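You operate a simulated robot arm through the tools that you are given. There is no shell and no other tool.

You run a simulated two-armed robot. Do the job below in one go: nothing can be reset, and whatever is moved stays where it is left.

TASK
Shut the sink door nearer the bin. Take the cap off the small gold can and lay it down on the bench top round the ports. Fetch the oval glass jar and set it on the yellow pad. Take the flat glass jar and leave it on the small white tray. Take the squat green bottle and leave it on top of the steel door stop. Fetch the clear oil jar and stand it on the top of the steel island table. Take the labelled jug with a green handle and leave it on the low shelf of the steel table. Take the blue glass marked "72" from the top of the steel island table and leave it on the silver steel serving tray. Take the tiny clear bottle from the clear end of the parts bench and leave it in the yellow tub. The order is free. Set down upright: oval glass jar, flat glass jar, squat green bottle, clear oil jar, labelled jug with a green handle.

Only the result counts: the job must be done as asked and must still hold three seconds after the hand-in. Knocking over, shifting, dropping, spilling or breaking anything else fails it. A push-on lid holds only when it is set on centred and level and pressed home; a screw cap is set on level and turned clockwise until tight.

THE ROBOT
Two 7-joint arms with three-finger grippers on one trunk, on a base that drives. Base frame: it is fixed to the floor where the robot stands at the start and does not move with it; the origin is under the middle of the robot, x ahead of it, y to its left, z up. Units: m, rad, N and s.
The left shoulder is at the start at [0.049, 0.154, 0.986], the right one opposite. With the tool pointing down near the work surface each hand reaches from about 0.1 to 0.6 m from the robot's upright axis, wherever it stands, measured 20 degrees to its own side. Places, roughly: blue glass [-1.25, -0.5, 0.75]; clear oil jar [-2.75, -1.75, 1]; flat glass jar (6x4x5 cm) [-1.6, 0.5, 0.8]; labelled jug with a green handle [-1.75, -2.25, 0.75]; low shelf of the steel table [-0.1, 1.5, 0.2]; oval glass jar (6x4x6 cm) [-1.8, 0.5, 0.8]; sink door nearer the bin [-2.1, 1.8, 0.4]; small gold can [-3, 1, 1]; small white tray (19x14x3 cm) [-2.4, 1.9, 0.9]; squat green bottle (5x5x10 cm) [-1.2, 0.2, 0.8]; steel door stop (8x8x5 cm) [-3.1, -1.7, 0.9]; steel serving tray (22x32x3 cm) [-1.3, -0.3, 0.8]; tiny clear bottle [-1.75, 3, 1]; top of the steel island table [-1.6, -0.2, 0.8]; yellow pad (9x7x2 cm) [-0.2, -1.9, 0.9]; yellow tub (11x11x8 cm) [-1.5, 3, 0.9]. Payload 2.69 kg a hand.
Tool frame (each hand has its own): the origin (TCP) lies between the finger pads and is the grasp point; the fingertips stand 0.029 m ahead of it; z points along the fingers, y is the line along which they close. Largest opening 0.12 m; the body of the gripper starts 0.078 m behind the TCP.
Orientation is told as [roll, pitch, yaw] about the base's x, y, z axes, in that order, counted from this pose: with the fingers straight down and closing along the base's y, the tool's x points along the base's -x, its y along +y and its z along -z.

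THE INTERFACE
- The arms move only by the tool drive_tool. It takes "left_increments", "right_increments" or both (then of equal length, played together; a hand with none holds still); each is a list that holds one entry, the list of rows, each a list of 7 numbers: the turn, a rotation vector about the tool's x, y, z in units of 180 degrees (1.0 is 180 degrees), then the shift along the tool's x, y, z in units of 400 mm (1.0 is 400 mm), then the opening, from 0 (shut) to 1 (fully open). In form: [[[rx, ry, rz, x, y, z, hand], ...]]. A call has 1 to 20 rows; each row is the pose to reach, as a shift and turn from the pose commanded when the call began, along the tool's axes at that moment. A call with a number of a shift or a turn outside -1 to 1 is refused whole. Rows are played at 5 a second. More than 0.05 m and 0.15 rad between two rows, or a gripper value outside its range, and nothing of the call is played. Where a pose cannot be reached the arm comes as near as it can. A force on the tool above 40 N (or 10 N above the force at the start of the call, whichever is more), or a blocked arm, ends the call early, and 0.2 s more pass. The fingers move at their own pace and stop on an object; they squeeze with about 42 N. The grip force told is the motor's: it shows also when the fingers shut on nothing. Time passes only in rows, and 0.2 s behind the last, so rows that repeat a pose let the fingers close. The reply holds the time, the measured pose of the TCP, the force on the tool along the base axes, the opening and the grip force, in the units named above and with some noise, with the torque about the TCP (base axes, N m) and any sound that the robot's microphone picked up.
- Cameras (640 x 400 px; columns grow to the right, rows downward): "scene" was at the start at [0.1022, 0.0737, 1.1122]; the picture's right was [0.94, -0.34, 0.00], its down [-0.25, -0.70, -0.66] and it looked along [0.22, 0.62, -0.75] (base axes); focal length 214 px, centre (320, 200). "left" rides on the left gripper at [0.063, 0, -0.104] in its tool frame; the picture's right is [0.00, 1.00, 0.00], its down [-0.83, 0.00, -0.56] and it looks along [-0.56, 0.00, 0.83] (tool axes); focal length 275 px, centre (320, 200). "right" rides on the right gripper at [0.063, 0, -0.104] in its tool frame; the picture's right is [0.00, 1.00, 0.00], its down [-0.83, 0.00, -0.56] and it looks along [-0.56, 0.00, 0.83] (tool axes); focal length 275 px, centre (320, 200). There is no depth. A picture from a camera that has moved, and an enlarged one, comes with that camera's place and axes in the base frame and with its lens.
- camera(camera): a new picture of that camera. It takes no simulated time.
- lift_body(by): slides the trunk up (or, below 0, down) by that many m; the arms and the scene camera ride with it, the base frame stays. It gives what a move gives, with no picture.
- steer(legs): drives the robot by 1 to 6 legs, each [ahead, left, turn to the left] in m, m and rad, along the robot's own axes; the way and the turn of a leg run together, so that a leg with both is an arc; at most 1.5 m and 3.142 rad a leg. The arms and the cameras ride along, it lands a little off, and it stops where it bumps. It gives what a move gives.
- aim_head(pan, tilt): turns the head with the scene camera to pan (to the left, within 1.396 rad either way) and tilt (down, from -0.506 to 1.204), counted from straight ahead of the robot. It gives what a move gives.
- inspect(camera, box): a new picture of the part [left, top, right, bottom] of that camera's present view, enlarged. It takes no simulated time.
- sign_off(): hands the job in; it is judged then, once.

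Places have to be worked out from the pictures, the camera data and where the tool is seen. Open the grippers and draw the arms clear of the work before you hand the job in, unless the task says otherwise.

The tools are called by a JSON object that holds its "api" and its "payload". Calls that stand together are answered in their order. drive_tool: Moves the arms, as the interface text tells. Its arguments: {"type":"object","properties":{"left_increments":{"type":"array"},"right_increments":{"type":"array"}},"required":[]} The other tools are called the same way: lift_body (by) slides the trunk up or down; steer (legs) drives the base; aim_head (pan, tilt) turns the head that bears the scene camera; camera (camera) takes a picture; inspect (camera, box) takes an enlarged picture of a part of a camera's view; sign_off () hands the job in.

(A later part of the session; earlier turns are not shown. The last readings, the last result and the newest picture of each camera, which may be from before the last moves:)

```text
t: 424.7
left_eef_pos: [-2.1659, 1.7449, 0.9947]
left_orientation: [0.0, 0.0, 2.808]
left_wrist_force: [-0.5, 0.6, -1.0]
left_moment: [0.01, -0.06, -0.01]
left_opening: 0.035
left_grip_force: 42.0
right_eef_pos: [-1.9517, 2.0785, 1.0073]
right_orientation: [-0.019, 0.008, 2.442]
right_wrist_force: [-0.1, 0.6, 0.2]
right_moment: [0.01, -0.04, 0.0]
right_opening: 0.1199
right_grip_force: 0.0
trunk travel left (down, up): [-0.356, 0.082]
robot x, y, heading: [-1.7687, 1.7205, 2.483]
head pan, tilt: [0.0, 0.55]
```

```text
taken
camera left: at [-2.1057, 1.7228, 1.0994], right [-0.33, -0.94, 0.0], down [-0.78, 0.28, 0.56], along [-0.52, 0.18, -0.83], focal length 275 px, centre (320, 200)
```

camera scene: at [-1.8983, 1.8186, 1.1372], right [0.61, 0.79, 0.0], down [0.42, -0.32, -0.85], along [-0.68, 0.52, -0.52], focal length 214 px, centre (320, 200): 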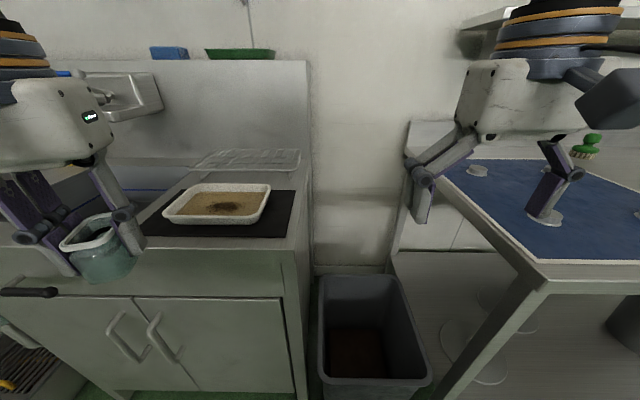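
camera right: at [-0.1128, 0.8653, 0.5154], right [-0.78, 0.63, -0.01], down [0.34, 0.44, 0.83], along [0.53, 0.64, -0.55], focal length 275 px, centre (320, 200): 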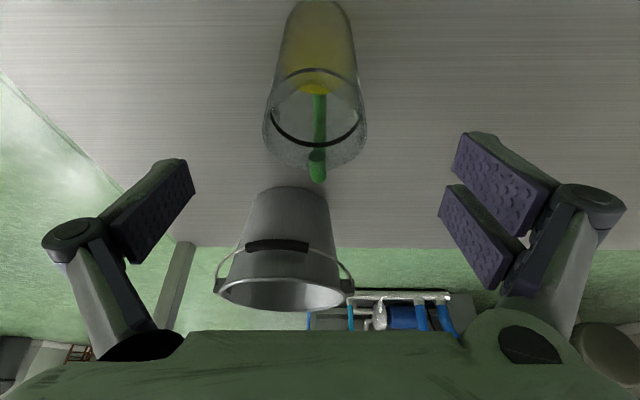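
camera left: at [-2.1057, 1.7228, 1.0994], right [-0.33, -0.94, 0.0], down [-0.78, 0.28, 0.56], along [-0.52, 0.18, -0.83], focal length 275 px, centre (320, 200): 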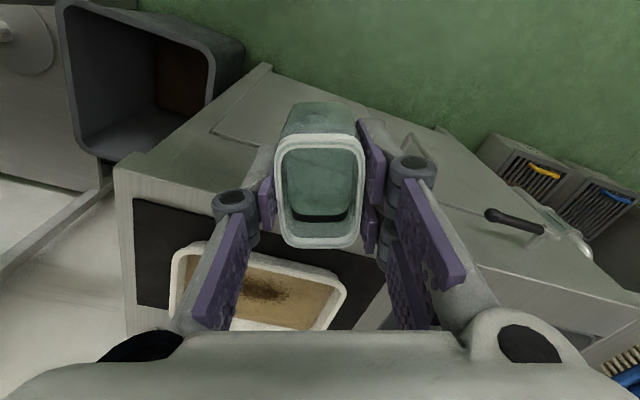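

The tray lies straight ahead of the left hand. I carry the jar forward over it, lowering a little.

{"api": "drive_tool", "payload": {"left_increments": [[[0, 0, 0, -0.1, -0.034, 0.02, 0], [0, 0, 0, -0.2, -0.068, 0.04, 0], [0, 0, 0, -0.3, -0.101, 0.06, 0], [0, 0, 0, -0.4, -0.135, 0.08, 0], [0, 0, 0, -0.5, -0.169, 0.1, 0], [0, 0, 0, -0.521, -0.176, 0.1125, 0], [0, 0, 0, -0.521, -0.176, 0.1125, 0]]]}}

{"api": "camera", "payload": {"camera": "left"}}

{"api": "inspect", "payload": {"camera": "scene", "box": [130, 100, 320, 250]}}

```text
t: 426.3
left_eef_pos: [-2.3379, 1.8786, 0.9516]
left_orientation: [0.0, -0.001, 2.808]
left_wrist_force: [0.0, -0.1, -0.3]
left_moment: [-0.03, 0.02, 0.01]
left_opening: 0.0351
left_grip_force: 41.5
right_eef_pos: [-1.9527, 2.0786, 1.0078]
right_orientation: [-0.019, 0.008, 2.442]
right_wrist_force: [1.0, 0.4, -0.4]
right_moment: [0.03, 0.01, -0.02]
right_opening: 0.1201
right_grip_force: 0.0
trunk travel left (down, up): [-0.356, 0.082]
robot x, y, heading: [-1.7716, 1.7213, 2.488]
head pan, tilt: [0.0, 0.55]
```

```text
taken
camera left: at [-2.2782, 1.858, 1.0551], right [-0.33, -0.94, 0.0], down [-0.78, 0.28, 0.56], along [-0.52, 0.18, -0.83], focal length 275 px, centre (320, 200)
```

left: 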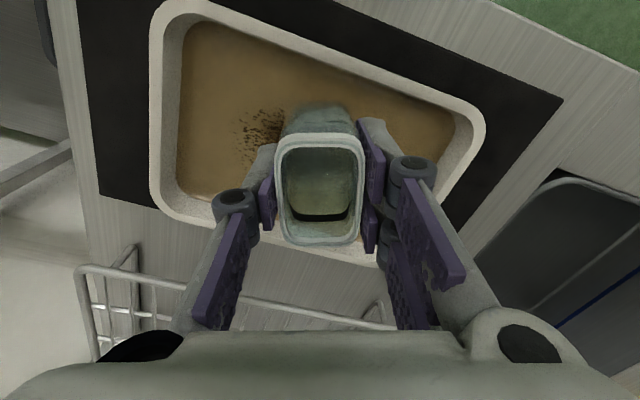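

```text
2.67 times, centred on (225, 175) of scene
camera zoom: at [-1.8979, 1.8184, 1.1373], right [0.61, 0.79, 0.0], down [0.41, -0.32, -0.85], along [-0.68, 0.52, -0.52], focal length 572 px, centre (573, 267)
```

zoom: 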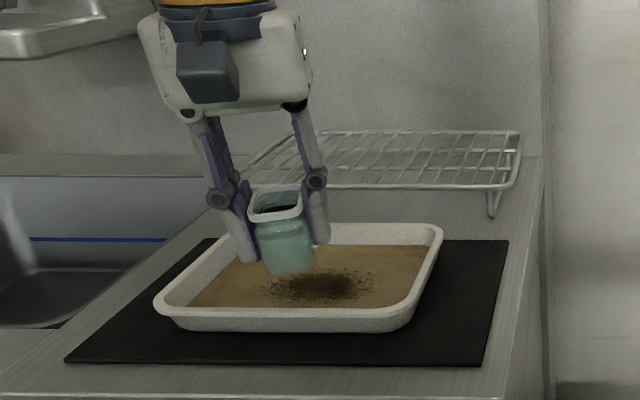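

The landing point is inside the tray. I lower the jar in steps.

{"api": "drive_tool", "payload": {"left_increments": [[[0, 0, 0, 0, 0, 0.03, 0], [0, 0, 0, 0, 0, 0.06, 0], [0, 0, 0, 0, 0, 0.08, 0], [0, 0, 0, 0, 0, 0.08, 0]]]}}

{"api": "drive_tool", "payload": {"left_increments": [[[0, 0, 0, 0, 0, 0.01, 0], [0, 0, 0, 0, 0, 0.01, 0]]]}}

{"api": "inspect", "payload": {"camera": "scene", "box": [130, 100, 320, 250]}}

```text
t: 427.3
left_eef_pos: [-2.3387, 1.8788, 0.9199]
left_orientation: [0.0, 0.001, 2.81]
left_wrist_force: [-0.5, -0.1, -1.1]
left_moment: [0.03, 0.0, -0.01]
left_opening: 0.0349
left_grip_force: 42.1
right_eef_pos: [-1.9528, 2.0788, 1.0079]
right_orientation: [-0.02, 0.008, 2.441]
right_wrist_force: [0.3, -1.2, 0.5]
right_moment: [-0.01, -0.01, 0.0]
right_opening: 0.12
right_grip_force: 0.0
trunk travel left (down, up): [-0.356, 0.082]
robot x, y, heading: [-1.7672, 1.7178, 2.487]
head pan, tilt: [0.0, 0.55]
```

```text
t: 427.9
left_eef_pos: [-2.339, 1.8779, 0.9159]
left_orientation: [0.001, 0.002, 2.809]
left_wrist_force: [-0.4, -0.2, -0.2]
left_moment: [-0.02, 0.03, 0.01]
left_opening: 0.0352
left_grip_force: 42.0
right_eef_pos: [-1.9517, 2.0779, 1.0073]
right_orientation: [-0.02, 0.008, 2.442]
right_wrist_force: [-0.4, 0.3, -0.6]
right_moment: [-0.04, 0.0, -0.05]
right_opening: 0.1198
right_grip_force: 0.2
trunk travel left (down, up): [-0.356, 0.082]
robot x, y, heading: [-1.7666, 1.7213, 2.484]
head pan, tilt: [0.0, 0.55]
```

```text
2.67 times, centred on (225, 175) of scene
camera zoom: at [-1.8979, 1.8183, 1.1373], right [0.61, 0.79, 0.0], down [0.41, -0.32, -0.85], along [-0.68, 0.52, -0.52], focal length 572 px, centre (573, 267)
```

zoom: 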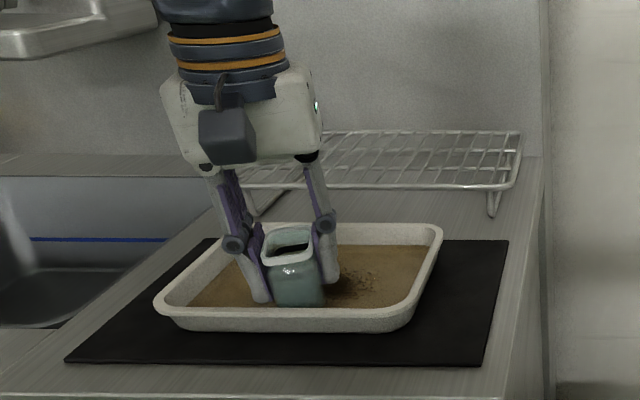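

{"api": "drive_tool", "payload": {"left_increments": [[[0, 0, 0, 0, 0, 0.01, 0], [0, 0, 0, 0, 0, 0.01, 0]]]}}

{"api": "drive_tool", "payload": {"left_increments": [[[0, 0, 0, 0, 0, 0.008, 0], [0, 0, 0, 0, 0, 0.008, 0]]]}}

```text
t: 428.5
left_eef_pos: [-2.3384, 1.8781, 0.9118]
left_orientation: [0.0, 0.001, 2.809]
left_wrist_force: [0.6, 0.0, -0.7]
left_moment: [-0.05, 0.01, 0.0]
left_opening: 0.0351
left_grip_force: 42.1
right_eef_pos: [-1.9515, 2.0772, 1.0074]
right_orientation: [-0.019, 0.008, 2.44]
right_wrist_force: [0.6, -0.7, 0.3]
right_moment: [0.02, -0.01, -0.02]
right_opening: 0.1199
right_grip_force: 0.1
trunk travel left (down, up): [-0.356, 0.082]
robot x, y, heading: [-1.7673, 1.7161, 2.491]
head pan, tilt: [0.0, 0.55]
```

```text
t: 429.1
left_eef_pos: [-2.3388, 1.878, 0.9105]
left_orientation: [-0.001, -0.004, 2.808]
left_wrist_force: [-0.7, -0.4, 7.1]
left_moment: [0.04, 0.19, 0.01]
left_opening: 0.0349
left_grip_force: 42.3
right_eef_pos: [-1.9517, 2.0778, 1.0084]
right_orientation: [-0.019, 0.008, 2.442]
right_wrist_force: [0.1, -0.2, 1.0]
right_moment: [0.02, -0.03, 0.01]
right_opening: 0.1198
right_grip_force: 0.0
trunk travel left (down, up): [-0.356, 0.082]
robot x, y, heading: [-1.7698, 1.7185, 2.489]
head pan, tilt: [0.0, 0.55]
```

Contact (7 N). I open and rise.

{"api": "drive_tool", "payload": {"left_increments": [[[0, 0, 0, 0, 0, 0.0, 0.5], [0, 0, 0, 0, 0, 0.0, 0.6], [0, 0, 0, 0, 0, -0.04, 0.6], [0, 0, 0, 0, 0, -0.12, 0.6], [0, 0, 0, 0, 0, -0.18, 0.6], [0, 0, 0, 0, 0, -0.18, 0.6]]]}}

{"api": "inspect", "payload": {"camera": "scene", "box": [130, 100, 320, 250]}}

{"api": "camera", "payload": {"camera": "left"}}

```text
t: 430.5
left_eef_pos: [-2.3387, 1.8792, 0.9805]
left_orientation: [0.0, -0.001, 2.81]
left_wrist_force: [0.1, -0.1, 0.4]
left_moment: [0.0, -0.01, 0.01]
left_opening: 0.0721
left_grip_force: 0.1
right_eef_pos: [-1.9519, 2.0784, 1.0081]
right_orientation: [-0.017, 0.01, 2.441]
right_wrist_force: [-0.4, 0.6, -0.4]
right_moment: [0.01, 0.0, -0.04]
right_opening: 0.1197
right_grip_force: 0.1
trunk travel left (down, up): [-0.356, 0.082]
robot x, y, heading: [-1.7697, 1.7198, 2.488]
head pan, tilt: [0.0, 0.55]
```

```text
2.67 times, centred on (225, 175) of scene
camera zoom: at [-1.8979, 1.8183, 1.1373], right [0.61, 0.79, 0.0], down [0.41, -0.32, -0.85], along [-0.68, 0.52, -0.52], focal length 572 px, centre (573, 267)
```

zoom: 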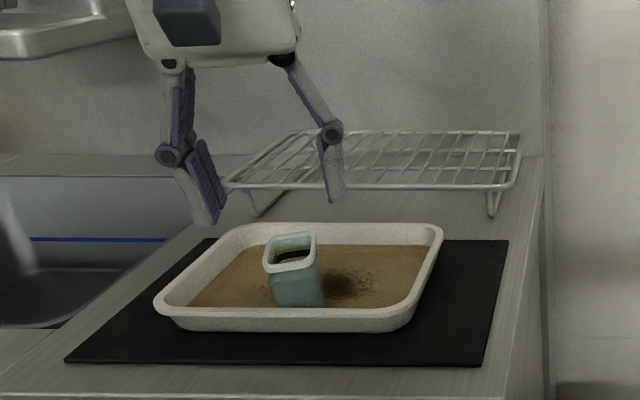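

```text
taken
camera left: at [-2.2792, 1.8575, 1.0846], right [-0.33, -0.94, 0.0], down [-0.78, 0.28, 0.56], along [-0.52, 0.18, -0.83], focal length 275 px, centre (320, 200)
```

left: 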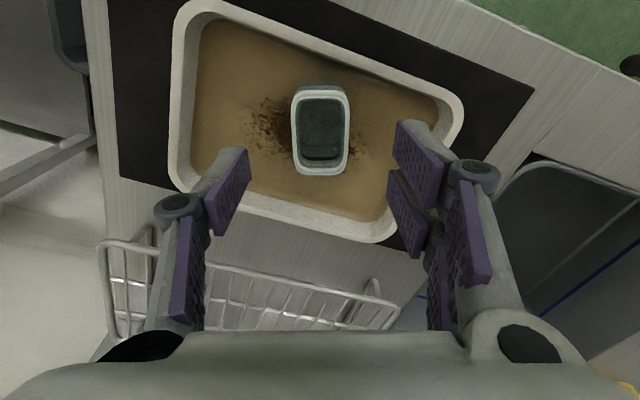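

The flat jar stands upright in the white tray. I back off, reset the left hand, and slide left along the counter toward the gold can.

{"api": "steer", "payload": {"legs": [[-0.22, 0, 0]]}}

{"api": "drive_tool", "payload": {"left_increments": [[[0, 0, 0.03, 0.06, 0.02, 0.05, 1], [0, 0, 0.06, 0.12, 0.04, 0.1, 1], [0, 0, 0.09, 0.18, 0.06, 0.12, 1], [0, 0, 0.102, 0.24, 0.08, 0.12, 1], [0, 0, 0.102, 0.32, 0.1, 0.1, 1], [0, 0, 0.102, 0.4, 0.13, 0.05, 1], [0, 0, 0.102, 0.44, 0.14, -0.05, 1], [0, 0, 0.102, 0.44, 0.14, -0.05, 1]]]}}

{"api": "steer", "payload": {"legs": [[0, 0.9, 0]]}}

{"api": "aim_head", "payload": {"pan": 0.2, "tilt": 0.45}}

{"api": "camera", "payload": {"camera": "scene"}}

```text
t: 432.2
left_eef_pos: [-2.1632, 1.7428, 0.9813]
left_orientation: [0.001, 0.002, 2.807]
left_wrist_force: [0.1, -1.1, 0.5]
left_moment: [-0.01, 0.02, 0.0]
left_opening: 0.0719
left_grip_force: 0.1
right_eef_pos: [-1.7751, 1.9431, 1.0075]
right_orientation: [-0.019, 0.007, 2.44]
right_wrist_force: [0.2, -0.4, -0.3]
right_moment: [0.01, 0.03, 0.0]
right_opening: 0.1201
right_grip_force: 0.1
trunk travel left (down, up): [-0.356, 0.082]
robot x, y, heading: [-1.5924, 1.5809, 2.483]
head pan, tilt: [0.0, 0.55]
```

```text
t: 434.0
left_eef_pos: [-2.014, 1.6326, 0.999]
left_orientation: [0.0, -0.001, 2.486]
left_wrist_force: [0.1, 0.4, -1.5]
left_moment: [0.01, -0.02, 0.01]
left_opening: 0.12
left_grip_force: 0.0
right_eef_pos: [-1.7761, 1.9433, 1.0071]
right_orientation: [-0.02, 0.008, 2.439]
right_wrist_force: [0.2, 0.4, -0.6]
right_moment: [-0.03, -0.01, -0.01]
right_opening: 0.12
right_grip_force: 0.0
trunk travel left (down, up): [-0.356, 0.082]
robot x, y, heading: [-1.5921, 1.5839, 2.491]
head pan, tilt: [0.0, 0.55]
```

```text
t: 441.3
left_eef_pos: [-2.5581, 0.9181, 1.0003]
left_orientation: [0.0, 0.0, 2.493]
left_wrist_force: [0.7, 0.1, -0.1]
left_moment: [-0.04, 0.02, 0.03]
left_opening: 0.12
left_grip_force: 0.0
right_eef_pos: [-2.3217, 1.229, 1.0079]
right_orientation: [-0.018, 0.008, 2.447]
right_wrist_force: [0.2, -0.2, 0.6]
right_moment: [0.02, 0.01, 0.02]
right_opening: 0.1201
right_grip_force: 0.0
trunk travel left (down, up): [-0.356, 0.082]
robot x, y, heading: [-2.1373, 0.8688, 2.49]
head pan, tilt: [0.0, 0.55]
```

```text
t: 442.0
left_eef_pos: [-2.5585, 0.9183, 1.0001]
left_orientation: [0.001, 0.001, 2.493]
left_wrist_force: [1.3, 0.1, 0.2]
left_moment: [-0.03, -0.02, -0.01]
left_opening: 0.1202
left_grip_force: 0.0
right_eef_pos: [-2.3214, 1.2277, 1.0082]
right_orientation: [-0.019, 0.009, 2.446]
right_wrist_force: [0.1, -0.6, 0.6]
right_moment: [0.03, 0.0, 0.0]
right_opening: 0.1201
right_grip_force: 0.1
trunk travel left (down, up): [-0.356, 0.082]
robot x, y, heading: [-2.1324, 0.8702, 2.497]
head pan, tilt: [0.201, 0.45]
```

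```text
taken
camera scene: at [-2.2772, 0.9546, 1.1463], right [0.43, 0.9, 0.0], down [0.39, -0.19, -0.9], along [-0.81, 0.39, -0.44], focal length 214 px, centre (320, 200)
```

scene: 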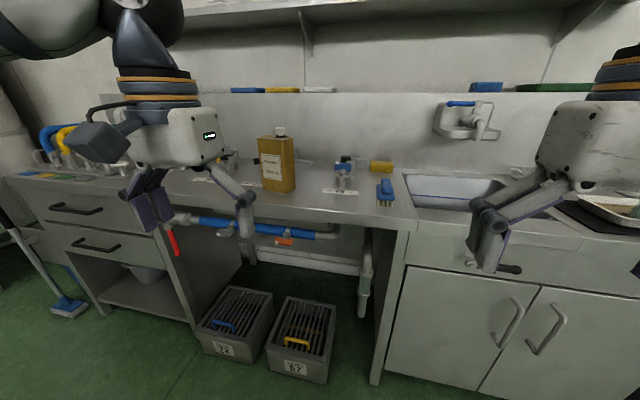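

The gold can with its small cap is ahead, left of the sink. I enlarge it.

{"api": "inspect", "payload": {"camera": "scene", "box": [170, 110, 410, 220]}}

{"api": "inspect", "payload": {"camera": "scene", "box": [240, 115, 320, 205]}}

```text
2.67 times, centred on (290, 165) of scene
camera zoom: at [-2.2772, 0.9546, 1.1463], right [0.43, 0.9, 0.0], down [0.39, -0.19, -0.9], along [-0.81, 0.39, -0.44], focal length 572 px, centre (400, 293)
```

zoom: 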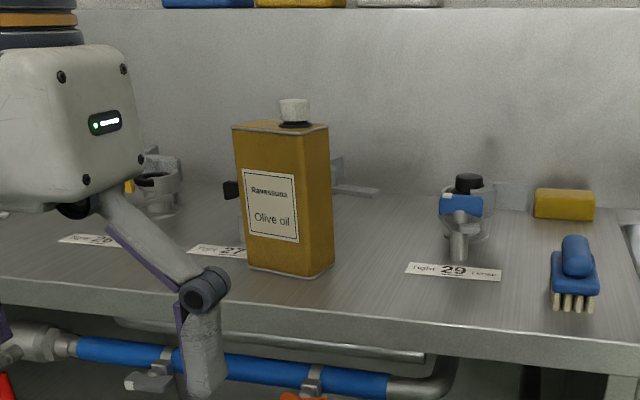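

```text
4.44 times, centred on (280, 160) of scene
camera zoom: at [-2.2772, 0.9546, 1.1463], right [0.43, 0.9, 0.0], down [0.39, -0.19, -0.9], along [-0.81, 0.39, -0.44], focal length 953 px, centre (498, 378)
```

zoom: 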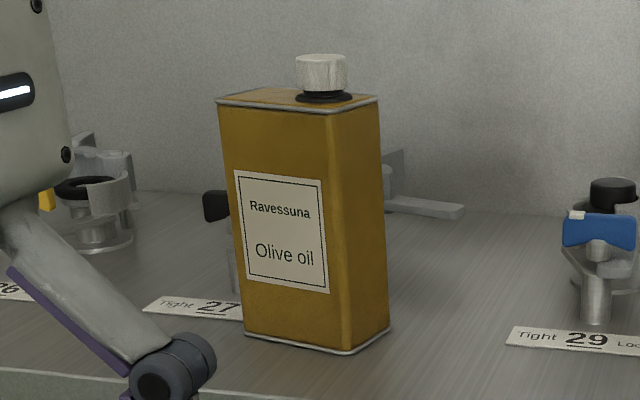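

The can has a ribbed white cap at the right end of its top. I will hold the can with the left hand (tilted from the left) and unscrew with the right. I raise the trunk and move in front of the can.

{"api": "lift_body", "payload": {"by": 0.08}}

{"api": "steer", "payload": {"legs": [[0, 0.3, 0], [0.2, 0, 0]]}}

{"api": "aim_head", "payload": {"pan": 0.0, "tilt": 0.5}}

{"api": "camera", "payload": {"camera": "scene"}}

{"api": "inspect", "payload": {"camera": "scene", "box": [240, 140, 420, 260]}}

```text
t: 443.2
left_eef_pos: [-2.5587, 0.9175, 1.08]
left_orientation: [0.0, 0.003, 2.493]
left_wrist_force: [-0.9, 0.6, 0.0]
left_moment: [-0.02, 0.0, 0.0]
left_opening: 0.1199
left_grip_force: 0.0
right_eef_pos: [-2.322, 1.2303, 1.0878]
right_orientation: [-0.021, 0.011, 2.446]
right_wrist_force: [0.3, -0.5, -0.2]
right_moment: [0.0, -0.01, 0.01]
right_opening: 0.1201
right_grip_force: 0.0
trunk travel left (down, up): [-0.436, 0.002]
robot x, y, heading: [-2.139, 0.8685, 2.493]
head pan, tilt: [0.201, 0.45]
```

```text
t: 447.2
left_eef_pos: [-2.8927, 0.8033, 1.0806]
left_orientation: [0.0, -0.001, 2.487]
left_wrist_force: [-0.7, 0.1, -0.4]
left_moment: [-0.03, 0.01, -0.01]
left_opening: 0.12
left_grip_force: 0.1
right_eef_pos: [-2.6537, 1.1136, 1.0884]
right_orientation: [-0.02, 0.008, 2.44]
right_wrist_force: [0.0, 0.4, -0.2]
right_moment: [-0.02, -0.02, 0.0]
right_opening: 0.1197
right_grip_force: 0.1
trunk travel left (down, up): [-0.436, 0.002]
robot x, y, heading: [-2.4705, 0.7522, 2.486]
head pan, tilt: [0.201, 0.45]
```

```text
t: 447.9
left_eef_pos: [-2.893, 0.8036, 1.0806]
left_orientation: [-0.001, 0.0, 2.488]
left_wrist_force: [-0.1, -0.3, -0.7]
left_moment: [0.01, -0.02, 0.0]
left_opening: 0.1199
left_grip_force: 0.0
right_eef_pos: [-2.6546, 1.1133, 1.0877]
right_orientation: [-0.019, 0.007, 2.442]
right_wrist_force: [-0.3, -0.2, 0.8]
right_moment: [-0.02, -0.01, -0.04]
right_opening: 0.1199
right_grip_force: 0.1
trunk travel left (down, up): [-0.436, 0.002]
robot x, y, heading: [-2.4704, 0.7553, 2.489]
head pan, tilt: [0.0, 0.499]
```

```text
taken
camera scene: at [-2.5458, 0.8108, 1.2339], right [0.61, 0.79, 0.0], down [0.38, -0.29, -0.88], along [-0.7, 0.53, -0.48], focal length 214 px, centre (320, 200)
```

scene: 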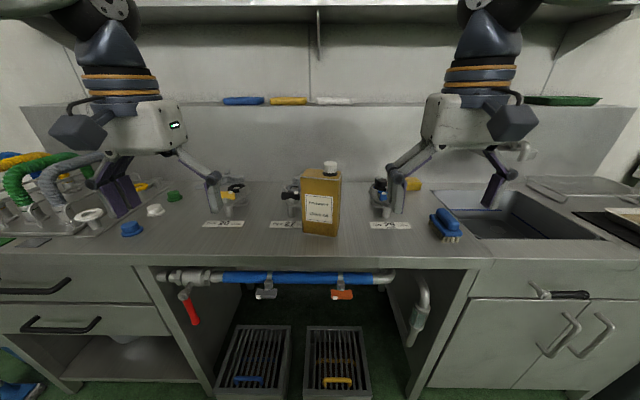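

```text
3.33 times, centred on (330, 200) of scene
camera zoom: at [-2.5458, 0.8108, 1.2339], right [0.61, 0.79, 0.0], down [0.38, -0.29, -0.88], along [-0.7, 0.53, -0.48], focal length 715 px, centre (287, 200)
```

zoom: 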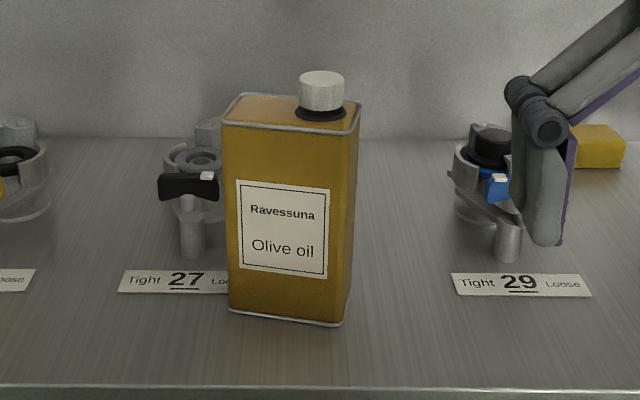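

Triangulated: cap top at (0.60 ahead, 0.025 right), z≈1.056; can top z≈1.032, can about 9.5×6 cm and centred ahead of me. I drive 0.15 m closer and rotate the left wrist −90° so its fingers will close front-to-back on the can.

{"api": "steer", "payload": {"legs": [[0.15, 0, 0]]}}

{"api": "drive_tool", "payload": {"left_increments": [[[0, 0, -0.045, 0, 0.02, 0, 1], [0, 0, -0.09, 0, 0.04, 0, 1], [0, 0, -0.135, 0, 0.06, 0, 1], [0, 0, -0.18, 0, 0.08, 0, 1], [0, 0, -0.225, -0.02, 0.08, 0, 1], [0, 0, -0.27, -0.04, 0.08, 0, 1], [0, 0, -0.315, -0.06, 0.08, 0, 1], [0, 0, -0.36, -0.08, 0.08, 0, 1], [0, 0, -0.405, -0.1, 0.08, 0, 1], [0, 0, -0.45, -0.12, 0.08, 0, 1], [0, 0, -0.495, -0.14, 0.08, 0, 1], [0, 0, -0.5, -0.16, 0.08, 0, 1], [0, 0, -0.5, -0.16, 0.08, 0, 1]]]}}

{"api": "camera", "payload": {"camera": "scene"}}

```text
t: 449.3
left_eef_pos: [-3.013, 0.8924, 1.0813]
left_orientation: [0.001, -0.001, 2.49]
left_wrist_force: [-0.2, 0.0, 0.2]
left_moment: [-0.01, -0.04, -0.01]
left_opening: 0.12
left_grip_force: 0.1
right_eef_pos: [-2.7741, 1.204, 1.0878]
right_orientation: [-0.02, 0.008, 2.441]
right_wrist_force: [-0.5, 0.1, 0.6]
right_moment: [-0.04, -0.04, 0.01]
right_opening: 0.1199
right_grip_force: 0.0
trunk travel left (down, up): [-0.436, 0.002]
robot x, y, heading: [-2.5894, 0.841, 2.487]
head pan, tilt: [0.0, 0.499]
```

```text
t: 452.1
left_eef_pos: [-3.0817, 0.9061, 1.0813]
left_orientation: [0.0, -0.002, -2.224]
left_wrist_force: [-0.1, 0.2, -0.2]
left_moment: [0.0, 0.0, -0.03]
left_opening: 0.1199
left_grip_force: 0.1
right_eef_pos: [-2.7729, 1.203, 1.0877]
right_orientation: [-0.019, 0.007, 2.441]
right_wrist_force: [0.0, -0.4, 0.2]
right_moment: [-0.01, -0.01, 0.02]
right_opening: 0.1199
right_grip_force: 0.0
trunk travel left (down, up): [-0.436, 0.002]
robot x, y, heading: [-2.5957, 0.8393, 2.49]
head pan, tilt: [0.0, 0.499]
```

```text
taken
camera scene: at [-2.6645, 0.9017, 1.2339], right [0.61, 0.79, 0.0], down [0.38, -0.29, -0.88], along [-0.7, 0.53, -0.48], focal length 214 px, centre (320, 200)
```

scene: 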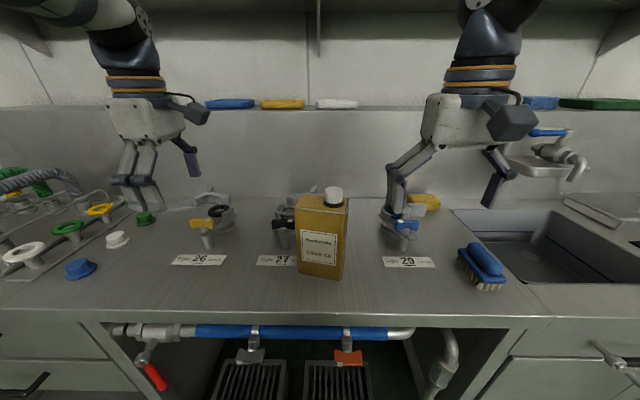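

The left fingers now close front/back. I tilt the left hand so the fingers point right-down.

{"api": "drive_tool", "payload": {"left_increments": [[[0, 0.04, 0, 0, 0, 0, 1], [0, 0.08, 0, 0, 0, 0, 1], [0, 0.12, 0, 0, 0, 0, 1], [0, 0.16, 0, 0, 0, 0, 1], [0, 0.2, 0, 0, 0, 0, 1], [0, 0.24, 0, 0, 0, 0, 1], [0, 0.28, 0, 0, 0, 0, 1], [0, 0.3, 0, 0, 0, 0, 1], [0, 0.3, 0, 0, 0, 0, 1]]]}}

{"api": "camera", "payload": {"camera": "scene"}}

{"api": "camera", "payload": {"camera": "left"}}

```text
t: 454.1
left_eef_pos: [-3.0823, 0.9068, 1.0808]
left_orientation: [0.001, 0.945, -2.224]
left_wrist_force: [0.2, -0.1, -0.3]
left_moment: [0.0, -0.05, -0.02]
left_opening: 0.1201
left_grip_force: 0.1
right_eef_pos: [-2.7748, 1.2029, 1.0881]
right_orientation: [-0.019, 0.006, 2.441]
right_wrist_force: [0.1, 0.8, 0.9]
right_moment: [0.02, 0.0, 0.01]
right_opening: 0.12
right_grip_force: 0.0
trunk travel left (down, up): [-0.436, 0.002]
robot x, y, heading: [-2.5893, 0.8423, 2.487]
head pan, tilt: [0.0, 0.499]
```

```text
taken
camera scene: at [-2.6646, 0.9018, 1.2339], right [0.61, 0.79, 0.0], down [0.38, -0.29, -0.88], along [-0.7, 0.53, -0.48], focal length 214 px, centre (320, 200)
```

scene: 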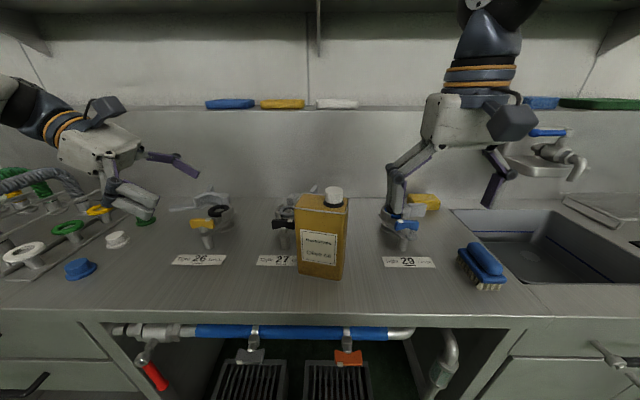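

```text
taken
camera left: at [-3.111, 0.8685, 1.1918], right [0.79, -0.61, 0.0], down [-0.57, -0.74, -0.35], along [0.21, 0.28, -0.94], focal length 275 px, centre (320, 200)
```

left: 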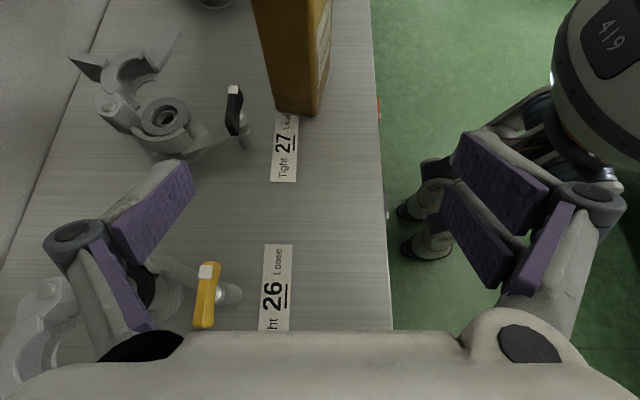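

The tilt is reached. I align the left hand with the can and advance partly along the finger axis, then look.

{"api": "drive_tool", "payload": {"left_increments": [[[0, 0, 0, 0.08, -0.04, 0, 1], [0, 0, 0, 0.1565, -0.081, 0, 1], [0, 0, 0, 0.1565, -0.081, 0.1, 1], [0, 0, 0, 0.1565, -0.081, 0.2, 1], [0, 0, 0, 0.1565, -0.081, 0.3, 1], [0, 0, 0, 0.1565, -0.081, 0.3, 1]]]}}

{"api": "camera", "payload": {"camera": "left"}}

{"api": "camera", "payload": {"camera": "scene"}}

```text
t: 455.5
left_eef_pos: [-3.0272, 1.0323, 1.0617]
left_orientation: [-0.001, 0.941, -2.225]
left_wrist_force: [0.8, -0.3, -0.3]
left_moment: [0.01, 0.03, -0.01]
left_opening: 0.12
left_grip_force: 0.0
right_eef_pos: [-2.774, 1.203, 1.0883]
right_orientation: [-0.02, 0.005, 2.44]
right_wrist_force: [-0.8, 0.0, 0.5]
right_moment: [0.04, -0.01, -0.03]
right_opening: 0.12
right_grip_force: 0.1
trunk travel left (down, up): [-0.436, 0.002]
robot x, y, heading: [-2.5923, 0.8416, 2.492]
head pan, tilt: [0.0, 0.499]
```

```text
taken
camera left: at [-3.0553, 0.9957, 1.1732], right [0.79, -0.61, 0.0], down [-0.57, -0.74, -0.35], along [0.21, 0.28, -0.94], focal length 275 px, centre (320, 200)
```

left: 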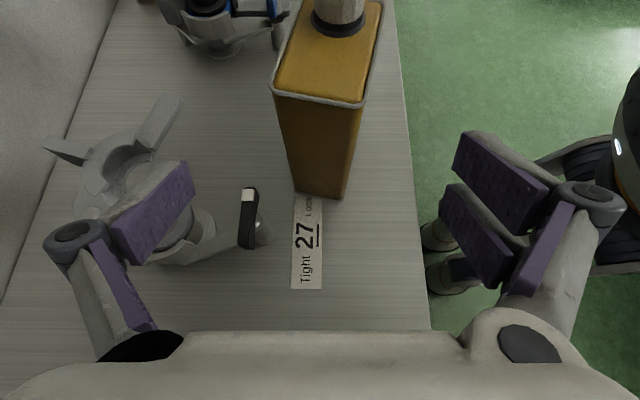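

```text
taken
camera scene: at [-2.6646, 0.9014, 1.2339], right [0.61, 0.79, 0.0], down [0.38, -0.29, -0.88], along [-0.7, 0.53, -0.48], focal length 214 px, centre (320, 200)
```

scene: 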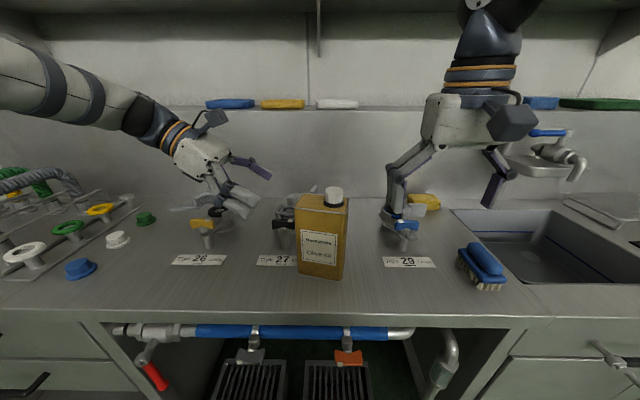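

The hand is aligned with the can's left end. I advance the remaining 10 cm and check before closing.

{"api": "drive_tool", "payload": {"left_increments": [[[0, 0, 0, 0, 0, 0.08, 1], [0, 0, 0, 0, 0, 0.16, 1], [0, 0, 0, 0, 0, 0.22, 1], [0, 0, 0, 0, 0, 0.26, 1], [0, 0, 0, 0, 0, 0.26, 1]]]}}

{"api": "camera", "payload": {"camera": "left"}}

{"api": "inspect", "payload": {"camera": "scene", "box": [200, 100, 440, 300]}}

```text
t: 456.7
left_eef_pos: [-2.9755, 1.0994, 1.0003]
left_orientation: [-0.002, 0.945, -2.225]
left_wrist_force: [0.3, 0.5, 0.0]
left_moment: [0.0, -0.02, 0.02]
left_opening: 0.1201
left_grip_force: 0.2
right_eef_pos: [-2.7726, 1.2035, 1.0882]
right_orientation: [-0.019, 0.007, 2.443]
right_wrist_force: [0.3, -0.2, -0.2]
right_moment: [-0.02, 0.0, 0.0]
right_opening: 0.1202
right_grip_force: 0.1
trunk travel left (down, up): [-0.436, 0.002]
robot x, y, heading: [-2.5895, 0.8452, 2.49]
head pan, tilt: [0.0, 0.499]
```

```text
taken
camera left: at [-3.0045, 1.0616, 1.1127], right [0.79, -0.61, 0.0], down [-0.57, -0.74, -0.35], along [0.21, 0.28, -0.94], focal length 275 px, centre (320, 200)
```

left: 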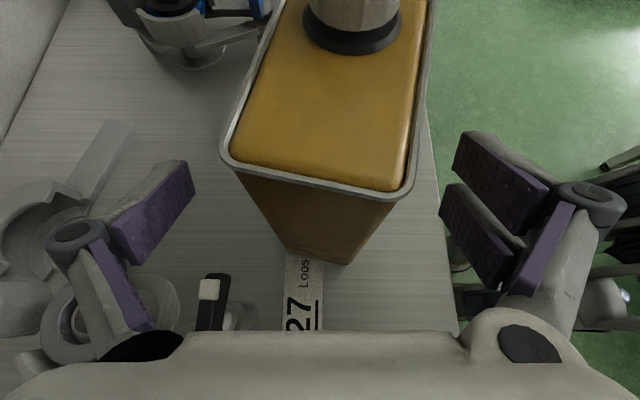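

```text
2.00 times, centred on (320, 200) of scene
camera zoom: at [-2.6646, 0.9016, 1.2339], right [0.61, 0.79, 0.0], down [0.38, -0.29, -0.88], along [-0.7, 0.53, -0.48], focal length 429 px, centre (320, 200)
```

zoom: 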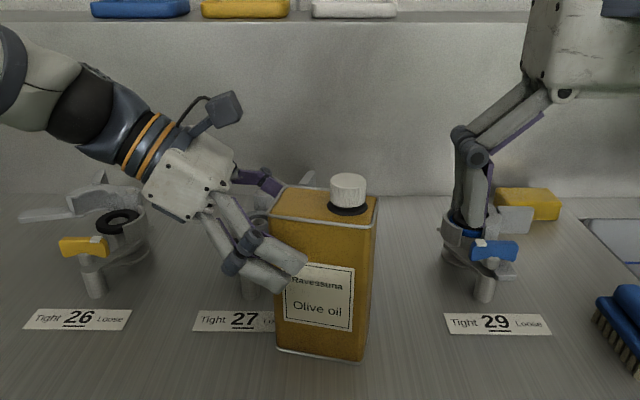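

The can sits about 10° clockwise relative to the hand. I turn the hand about the vertical to match and then close.

{"api": "drive_tool", "payload": {"left_increments": [[[-0.0225, 0, 0.0164, 0, 0, 0, 1], [-0.045, 0, 0.0327, 0, 0, 0, 1], [-0.045, 0, 0.0327, 0, 0, 0, 1]]]}}

{"api": "camera", "payload": {"camera": "left"}}

```text
t: 457.5
left_eef_pos: [-2.9765, 1.0996, 1.0006]
left_orientation: [-0.003, 0.942, -2.402]
left_wrist_force: [0.4, -0.3, 0.2]
left_moment: [-0.01, 0.0, 0.0]
left_opening: 0.1199
left_grip_force: 0.0
right_eef_pos: [-2.7734, 1.2035, 1.0878]
right_orientation: [-0.018, 0.005, 2.443]
right_wrist_force: [-0.4, 0.5, 0.7]
right_moment: [0.0, 0.0, 0.03]
right_opening: 0.1199
right_grip_force: 0.1
trunk travel left (down, up): [-0.436, 0.002]
robot x, y, heading: [-2.5907, 0.8384, 2.491]
head pan, tilt: [0.0, 0.499]
```

```text
taken
camera left: at [-3.0106, 1.0672, 1.112], right [0.67, -0.74, 0.0], down [-0.69, -0.63, -0.35], along [0.25, 0.24, -0.94], focal length 275 px, centre (320, 200)
```

left: 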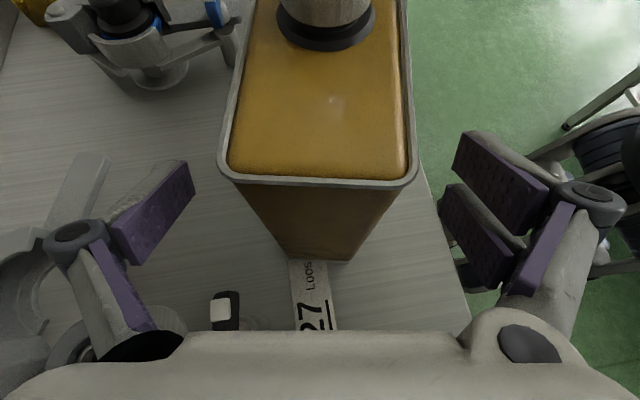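

Aligned and centred. I close the left hand on the can.

{"api": "drive_tool", "payload": {"left_increments": [[[0, 0, 0, 0, 0, 0, 0.7], [0, 0, 0, 0, 0, 0, 0.5], [0, 0, 0, 0, 0, 0, 0], [0, 0, 0, 0, 0, 0, 0], [0, 0, 0, 0, 0, 0, 0]]]}}

{"api": "camera", "payload": {"camera": "left"}}

{"api": "inspect", "payload": {"camera": "scene", "box": [200, 100, 440, 300]}}

```text
t: 458.7
left_eef_pos: [-2.9767, 1.099, 1.0005]
left_orientation: [-0.002, 0.943, -2.4]
left_wrist_force: [0.1, 1.0, -0.5]
left_moment: [0.15, 0.22, -0.07]
left_opening: 0.0615
left_grip_force: 42.2
right_eef_pos: [-2.773, 1.2038, 1.0881]
right_orientation: [-0.018, 0.007, 2.441]
right_wrist_force: [0.1, -0.4, -0.5]
right_moment: [0.01, 0.01, -0.02]
right_opening: 0.1202
right_grip_force: 0.0
trunk travel left (down, up): [-0.436, 0.002]
robot x, y, heading: [-2.5952, 0.8467, 2.49]
head pan, tilt: [0.0, 0.499]
```

```text
taken
camera left: at [-3.0107, 1.0672, 1.1121], right [0.67, -0.74, 0.0], down [-0.69, -0.63, -0.35], along [0.25, 0.24, -0.94], focal length 275 px, centre (320, 200)
```

left: 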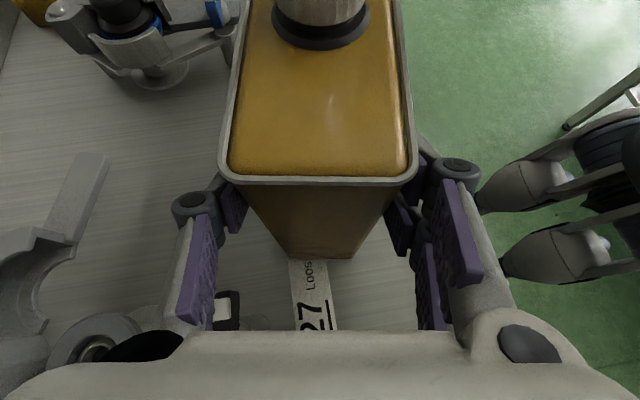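

```text
2.00 times, centred on (320, 200) of scene
camera zoom: at [-2.6646, 0.9017, 1.2339], right [0.61, 0.79, 0.0], down [0.38, -0.29, -0.88], along [-0.7, 0.53, -0.48], focal length 429 px, centre (320, 200)
```

zoom: 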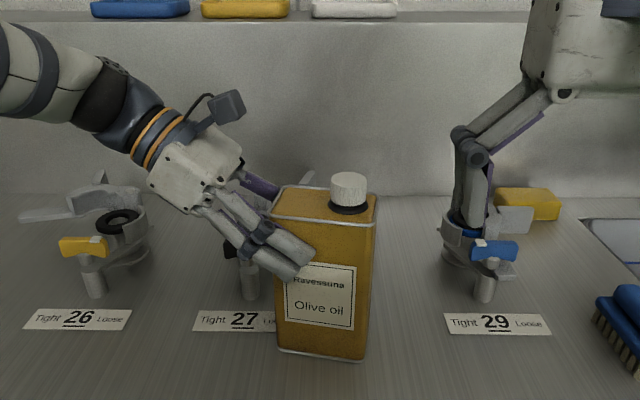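

The can is held (0.0615 m). Before approaching the cap I test the right wrist's range by turning it −90° (counter-clockwise) in free space.

{"api": "drive_tool", "payload": {"right_increments": [[[0, 0, -0.045, 0, 0, 0, 0.6], [0, 0, -0.09, 0, 0, 0, 0.5], [0, 0, -0.135, 0, 0, 0, 0.5], [0, 0, -0.18, 0, 0, 0, 0.5], [0, 0, -0.225, 0, 0, 0, 0.5], [0, 0, -0.27, 0, 0, 0, 0.5], [0, 0, -0.315, 0, 0, 0, 0.5], [0, 0, -0.36, 0, 0, 0, 0.5], [0, 0, -0.405, 0, 0, 0, 0.5], [0, 0, -0.45, 0, 0, 0, 0.5], [0, 0, -0.495, 0, 0, 0, 0.5], [0, 0, -0.5, 0, 0, 0, 0.5]]]}}

{"api": "camera", "payload": {"camera": "scene"}}

```text
t: 461.3
left_eef_pos: [-2.9765, 1.0986, 0.9999]
left_orientation: [-0.001, 0.941, -2.4]
left_wrist_force: [0.7, 0.4, 1.4]
left_moment: [0.31, 0.18, -0.05]
left_opening: 0.0615
left_grip_force: 42.1
right_eef_pos: [-2.775, 1.2042, 1.0867]
right_orientation: [0.01, 0.02, -2.267]
right_wrist_force: [0.8, 0.2, -0.9]
right_moment: [0.0, 0.0, 0.01]
right_opening: 0.0598
right_grip_force: 0.1
trunk travel left (down, up): [-0.436, 0.002]
robot x, y, heading: [-2.5896, 0.8424, 2.49]
head pan, tilt: [0.0, 0.499]
```

```text
taken
camera scene: at [-2.6645, 0.9017, 1.2339], right [0.61, 0.79, 0.0], down [0.38, -0.29, -0.88], along [-0.7, 0.53, -0.48], focal length 214 px, centre (320, 200)
```

scene: 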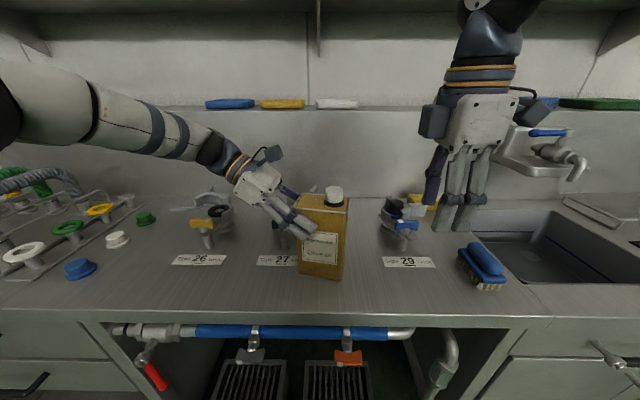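

−90° is reachable. I slide the right hand (fingers front/back, half open) toward the cap and check with its camera before the last bit.

{"api": "drive_tool", "payload": {"right_increments": [[[0, 0, 0, 0, -0.1, 0, 0.5], [0, 0, 0, 0, -0.2, 0, 0.5], [0, 0, 0, -0.08, -0.215, 0, 0.5], [0, 0, 0, -0.16, -0.215, 0, 0.5], [0, 0, 0, -0.22, -0.215, 0, 0.5], [0, 0, 0, -0.22, -0.215, 0, 0.5]]]}}

{"api": "camera", "payload": {"camera": "right"}}

{"api": "inspect", "payload": {"camera": "scene", "box": [200, 60, 500, 300]}}

```text
t: 462.7
left_eef_pos: [-2.9743, 1.0998, 1.0003]
left_orientation: [-0.001, 0.944, -2.398]
left_wrist_force: [2.0, 0.4, 1.4]
left_moment: [0.23, 0.04, -0.11]
left_opening: 0.0616
left_grip_force: 41.8
right_eef_pos: [-2.8953, 1.1905, 1.086]
right_orientation: [0.01, 0.018, -2.272]
right_wrist_force: [0.1, -0.6, -0.2]
right_moment: [0.0, 0.0, 0.02]
right_opening: 0.0601
right_grip_force: 0.0
trunk travel left (down, up): [-0.436, 0.002]
robot x, y, heading: [-2.592, 0.844, 2.492]
head pan, tilt: [0.0, 0.499]
```

```text
taken
camera right: at [-2.8569, 1.2365, 1.191], right [0.77, -0.64, 0.01], down [-0.54, -0.64, 0.54], along [-0.34, -0.42, -0.84], focal length 275 px, centre (320, 200)
```

right: 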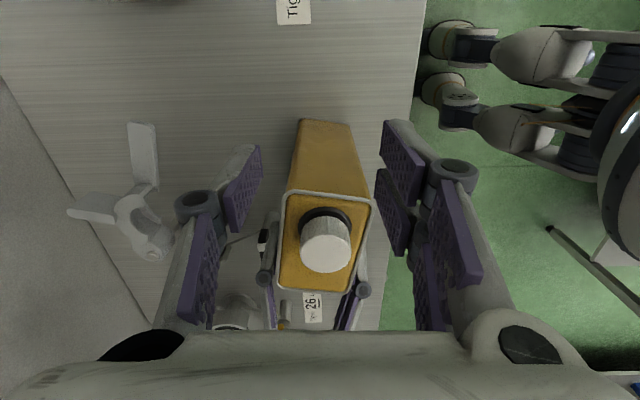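

```text
1.67 times, centred on (350, 180) of scene
camera zoom: at [-2.6644, 0.9016, 1.2339], right [0.61, 0.79, 0.0], down [0.38, -0.29, -0.88], along [-0.7, 0.53, -0.48], focal length 358 px, centre (270, 233)
```

zoom: 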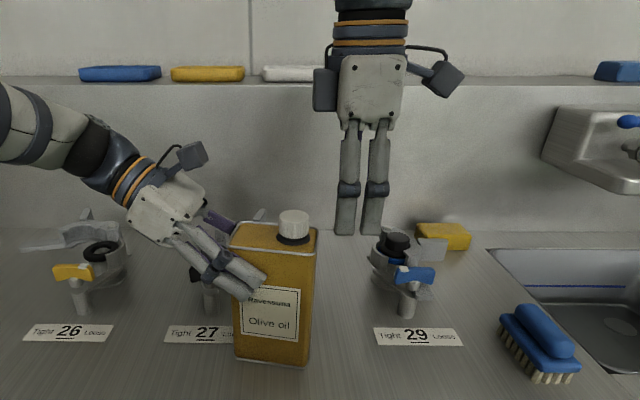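

The cap is 65 mm left of the right TCP. I slide over it with the cap passing between the fingers, then look.

{"api": "drive_tool", "payload": {"right_increments": [[[0, 0, 0, -0.06, 0.012, 0, 0.55], [0, 0, 0, -0.12, 0.012, 0, 0.55], [0, 0, 0, -0.1625, 0.012, 0, 0.55], [0, 0, 0, -0.1625, 0.012, 0, 0.55]]]}}

{"api": "camera", "payload": {"camera": "right"}}

{"api": "camera", "payload": {"camera": "left"}}

{"api": "inspect", "payload": {"camera": "scene", "box": [200, 60, 440, 260]}}

```text
t: 463.7
left_eef_pos: [-2.9759, 1.0989, 1.0009]
left_orientation: [-0.002, 0.943, -2.398]
left_wrist_force: [1.3, 0.3, 1.8]
left_moment: [0.26, 0.03, -0.1]
left_opening: 0.0615
left_grip_force: 42.0
right_eef_pos: [-2.9332, 1.1381, 1.0831]
right_orientation: [0.006, 0.019, -2.273]
right_wrist_force: [0.3, -0.1, 0.0]
right_moment: [-0.01, 0.01, -0.01]
right_opening: 0.066
right_grip_force: 0.1
trunk travel left (down, up): [-0.436, 0.002]
robot x, y, heading: [-2.591, 0.8421, 2.49]
head pan, tilt: [0.0, 0.499]
```

```text
taken
camera right: at [-2.8955, 1.1842, 1.1891], right [0.77, -0.64, 0.01], down [-0.54, -0.64, 0.54], along [-0.34, -0.42, -0.84], focal length 275 px, centre (320, 200)
```

right: 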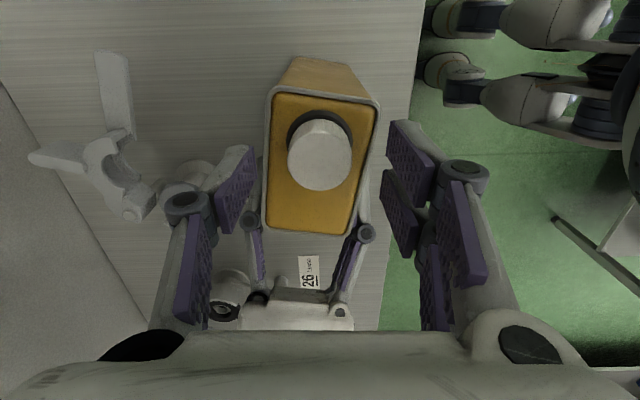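

```text
taken
camera left: at [-3.0105, 1.0672, 1.112], right [0.67, -0.74, 0.0], down [-0.69, -0.63, -0.35], along [0.25, 0.24, -0.94], focal length 275 px, centre (320, 200)
```

left: 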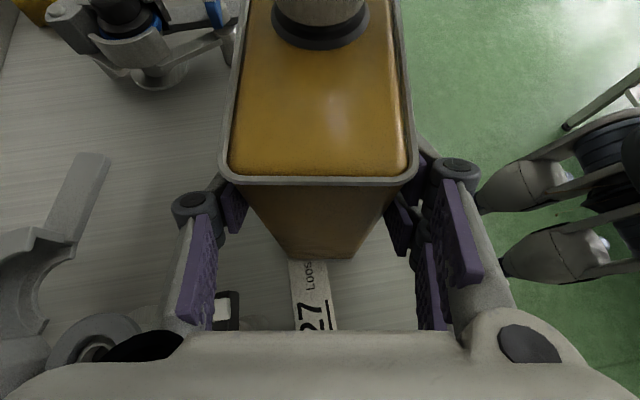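

```text
2.00 times, centred on (320, 160) of scene
camera zoom: at [-2.6644, 0.9016, 1.2339], right [0.61, 0.79, 0.0], down [0.38, -0.29, -0.88], along [-0.7, 0.53, -0.48], focal length 429 px, centre (320, 280)
```

zoom: 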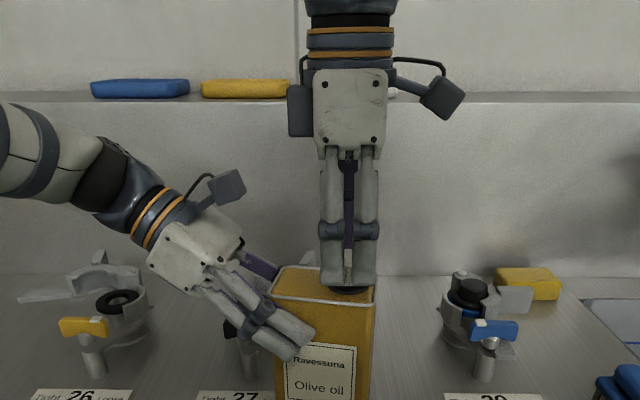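

The cap is centred. I rotate the open hand clockwise by ~125° around the cap (preparing a long counter-clockwise stroke), then descend onto the cap.

{"api": "drive_tool", "payload": {"right_increments": [[[0, 0, 0.045, 0.004, 0, 0, 0.55], [0, 0, 0.09, 0.004, 0, 0, 0.55], [0, 0, 0.135, 0.004, 0, 0, 0.55], [0, 0, 0.18, 0.004, 0, 0, 0.55], [0, 0, 0.225, 0.004, 0, 0, 0.55], [0, 0, 0.27, 0.004, 0, 0, 0.55], [0, 0, 0.315, 0.004, 0, 0, 0.55], [0, 0, 0.36, 0.004, 0, 0, 0.55], [0, 0, 0.405, 0.004, 0, 0, 0.55], [0, 0, 0.45, 0.004, 0, 0, 0.55], [0, 0, 0.495, 0.004, 0, 0, 0.55], [0, 0, 0.54, 0.004, 0, 0, 0.55], [0, 0, 0.585, 0.004, 0, 0, 0.55], [0, 0, 0.63, 0.004, 0, 0, 0.55], [0, 0, 0.675, 0.004, 0, 0, 0.55], [0, 0, 0.7, 0.004, 0, 0, 0.55], [0, 0, 0.7, 0.004, 0, 0, 0.55]]]}}

{"api": "camera", "payload": {"camera": "right"}}

{"api": "inspect", "payload": {"camera": "scene", "box": [200, 60, 440, 260]}}

```text
t: 467.3
left_eef_pos: [-2.9755, 1.0994, 1.0001]
left_orientation: [-0.001, 0.942, -2.399]
left_wrist_force: [0.7, -0.1, 1.1]
left_moment: [0.16, 0.17, -0.07]
left_opening: 0.0616
left_grip_force: 41.1
right_eef_pos: [-2.9325, 1.1406, 1.0848]
right_orientation: [-0.018, -0.005, 1.813]
right_wrist_force: [0.0, 0.4, 0.5]
right_moment: [0.01, 0.01, -0.02]
right_opening: 0.0661
right_grip_force: 0.0
trunk travel left (down, up): [-0.436, 0.002]
robot x, y, heading: [-2.5922, 0.8432, 2.49]
head pan, tilt: [0.0, 0.499]
```

```text
taken
camera right: at [-2.9201, 1.077, 1.1881], right [-0.97, -0.24, -0.02], down [-0.21, 0.8, 0.56], along [-0.12, 0.55, -0.83], focal length 275 px, centre (320, 200)
```

right: 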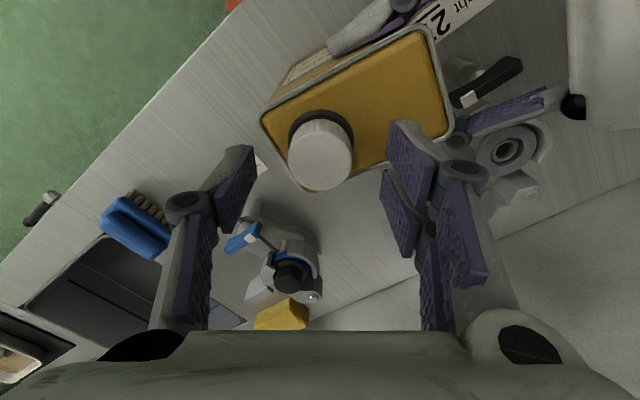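

```text
2.00 times, centred on (320, 160) of scene
camera zoom: at [-2.6645, 0.9016, 1.2339], right [0.61, 0.79, 0.0], down [0.38, -0.29, -0.88], along [-0.7, 0.53, -0.48], focal length 429 px, centre (320, 280)
```

zoom: 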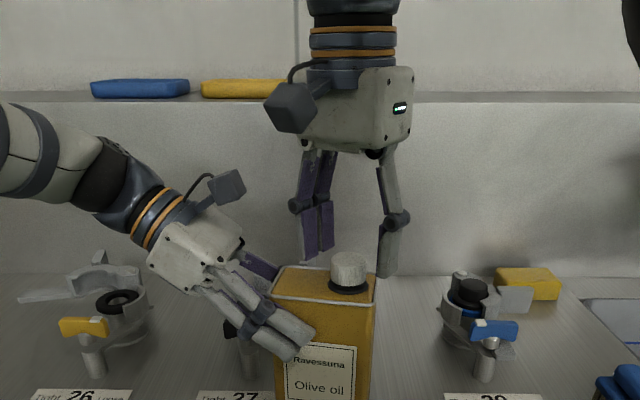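

Centred. I descend to the cap, grip it and turn it counter-clockwise by about 125°.

{"api": "drive_tool", "payload": {"right_increments": [[[0, 0, 0, 0, 0, 0.025, 0.55], [0, 0, 0, 0, 0, 0.05, 0.55], [0, 0, 0, 0, 0, 0.05, 0.55], [0, 0, 0, 0, 0, 0.05, 0], [0, 0, 0, 0, 0, 0.05, 0], [0, 0, 0, 0, 0, 0.05, 0]]]}}

{"api": "camera", "payload": {"camera": "right"}}

```text
t: 468.7
left_eef_pos: [-2.9758, 1.0994, 1.0004]
left_orientation: [-0.002, 0.943, -2.401]
left_wrist_force: [4.3, -0.3, 2.4]
left_moment: [0.28, 0.56, -0.19]
left_opening: 0.0612
left_grip_force: 41.8
right_eef_pos: [-2.9324, 1.1396, 1.0643]
right_orientation: [-0.019, -0.006, 1.816]
right_wrist_force: [-6.1, 0.4, 0.8]
right_moment: [-0.02, 0.27, 0.02]
right_opening: 0.0296
right_grip_force: 42.2
trunk travel left (down, up): [-0.436, 0.002]
robot x, y, heading: [-2.5884, 0.8435, 2.486]
head pan, tilt: [0.0, 0.499]
```

```text
taken
camera right: at [-2.9192, 1.0771, 1.1684], right [-0.97, -0.25, -0.02], down [-0.21, 0.8, 0.56], along [-0.12, 0.55, -0.83], focal length 275 px, centre (320, 200)
```

right: 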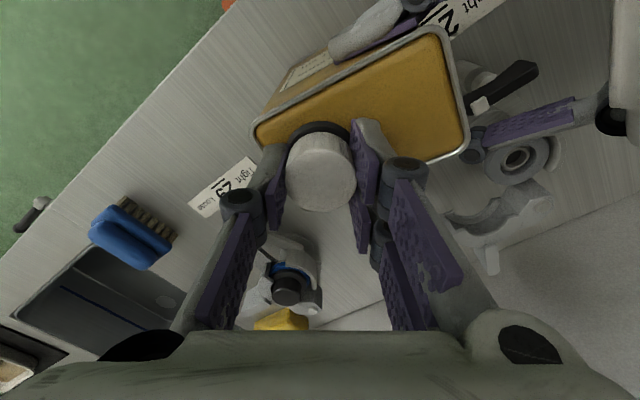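

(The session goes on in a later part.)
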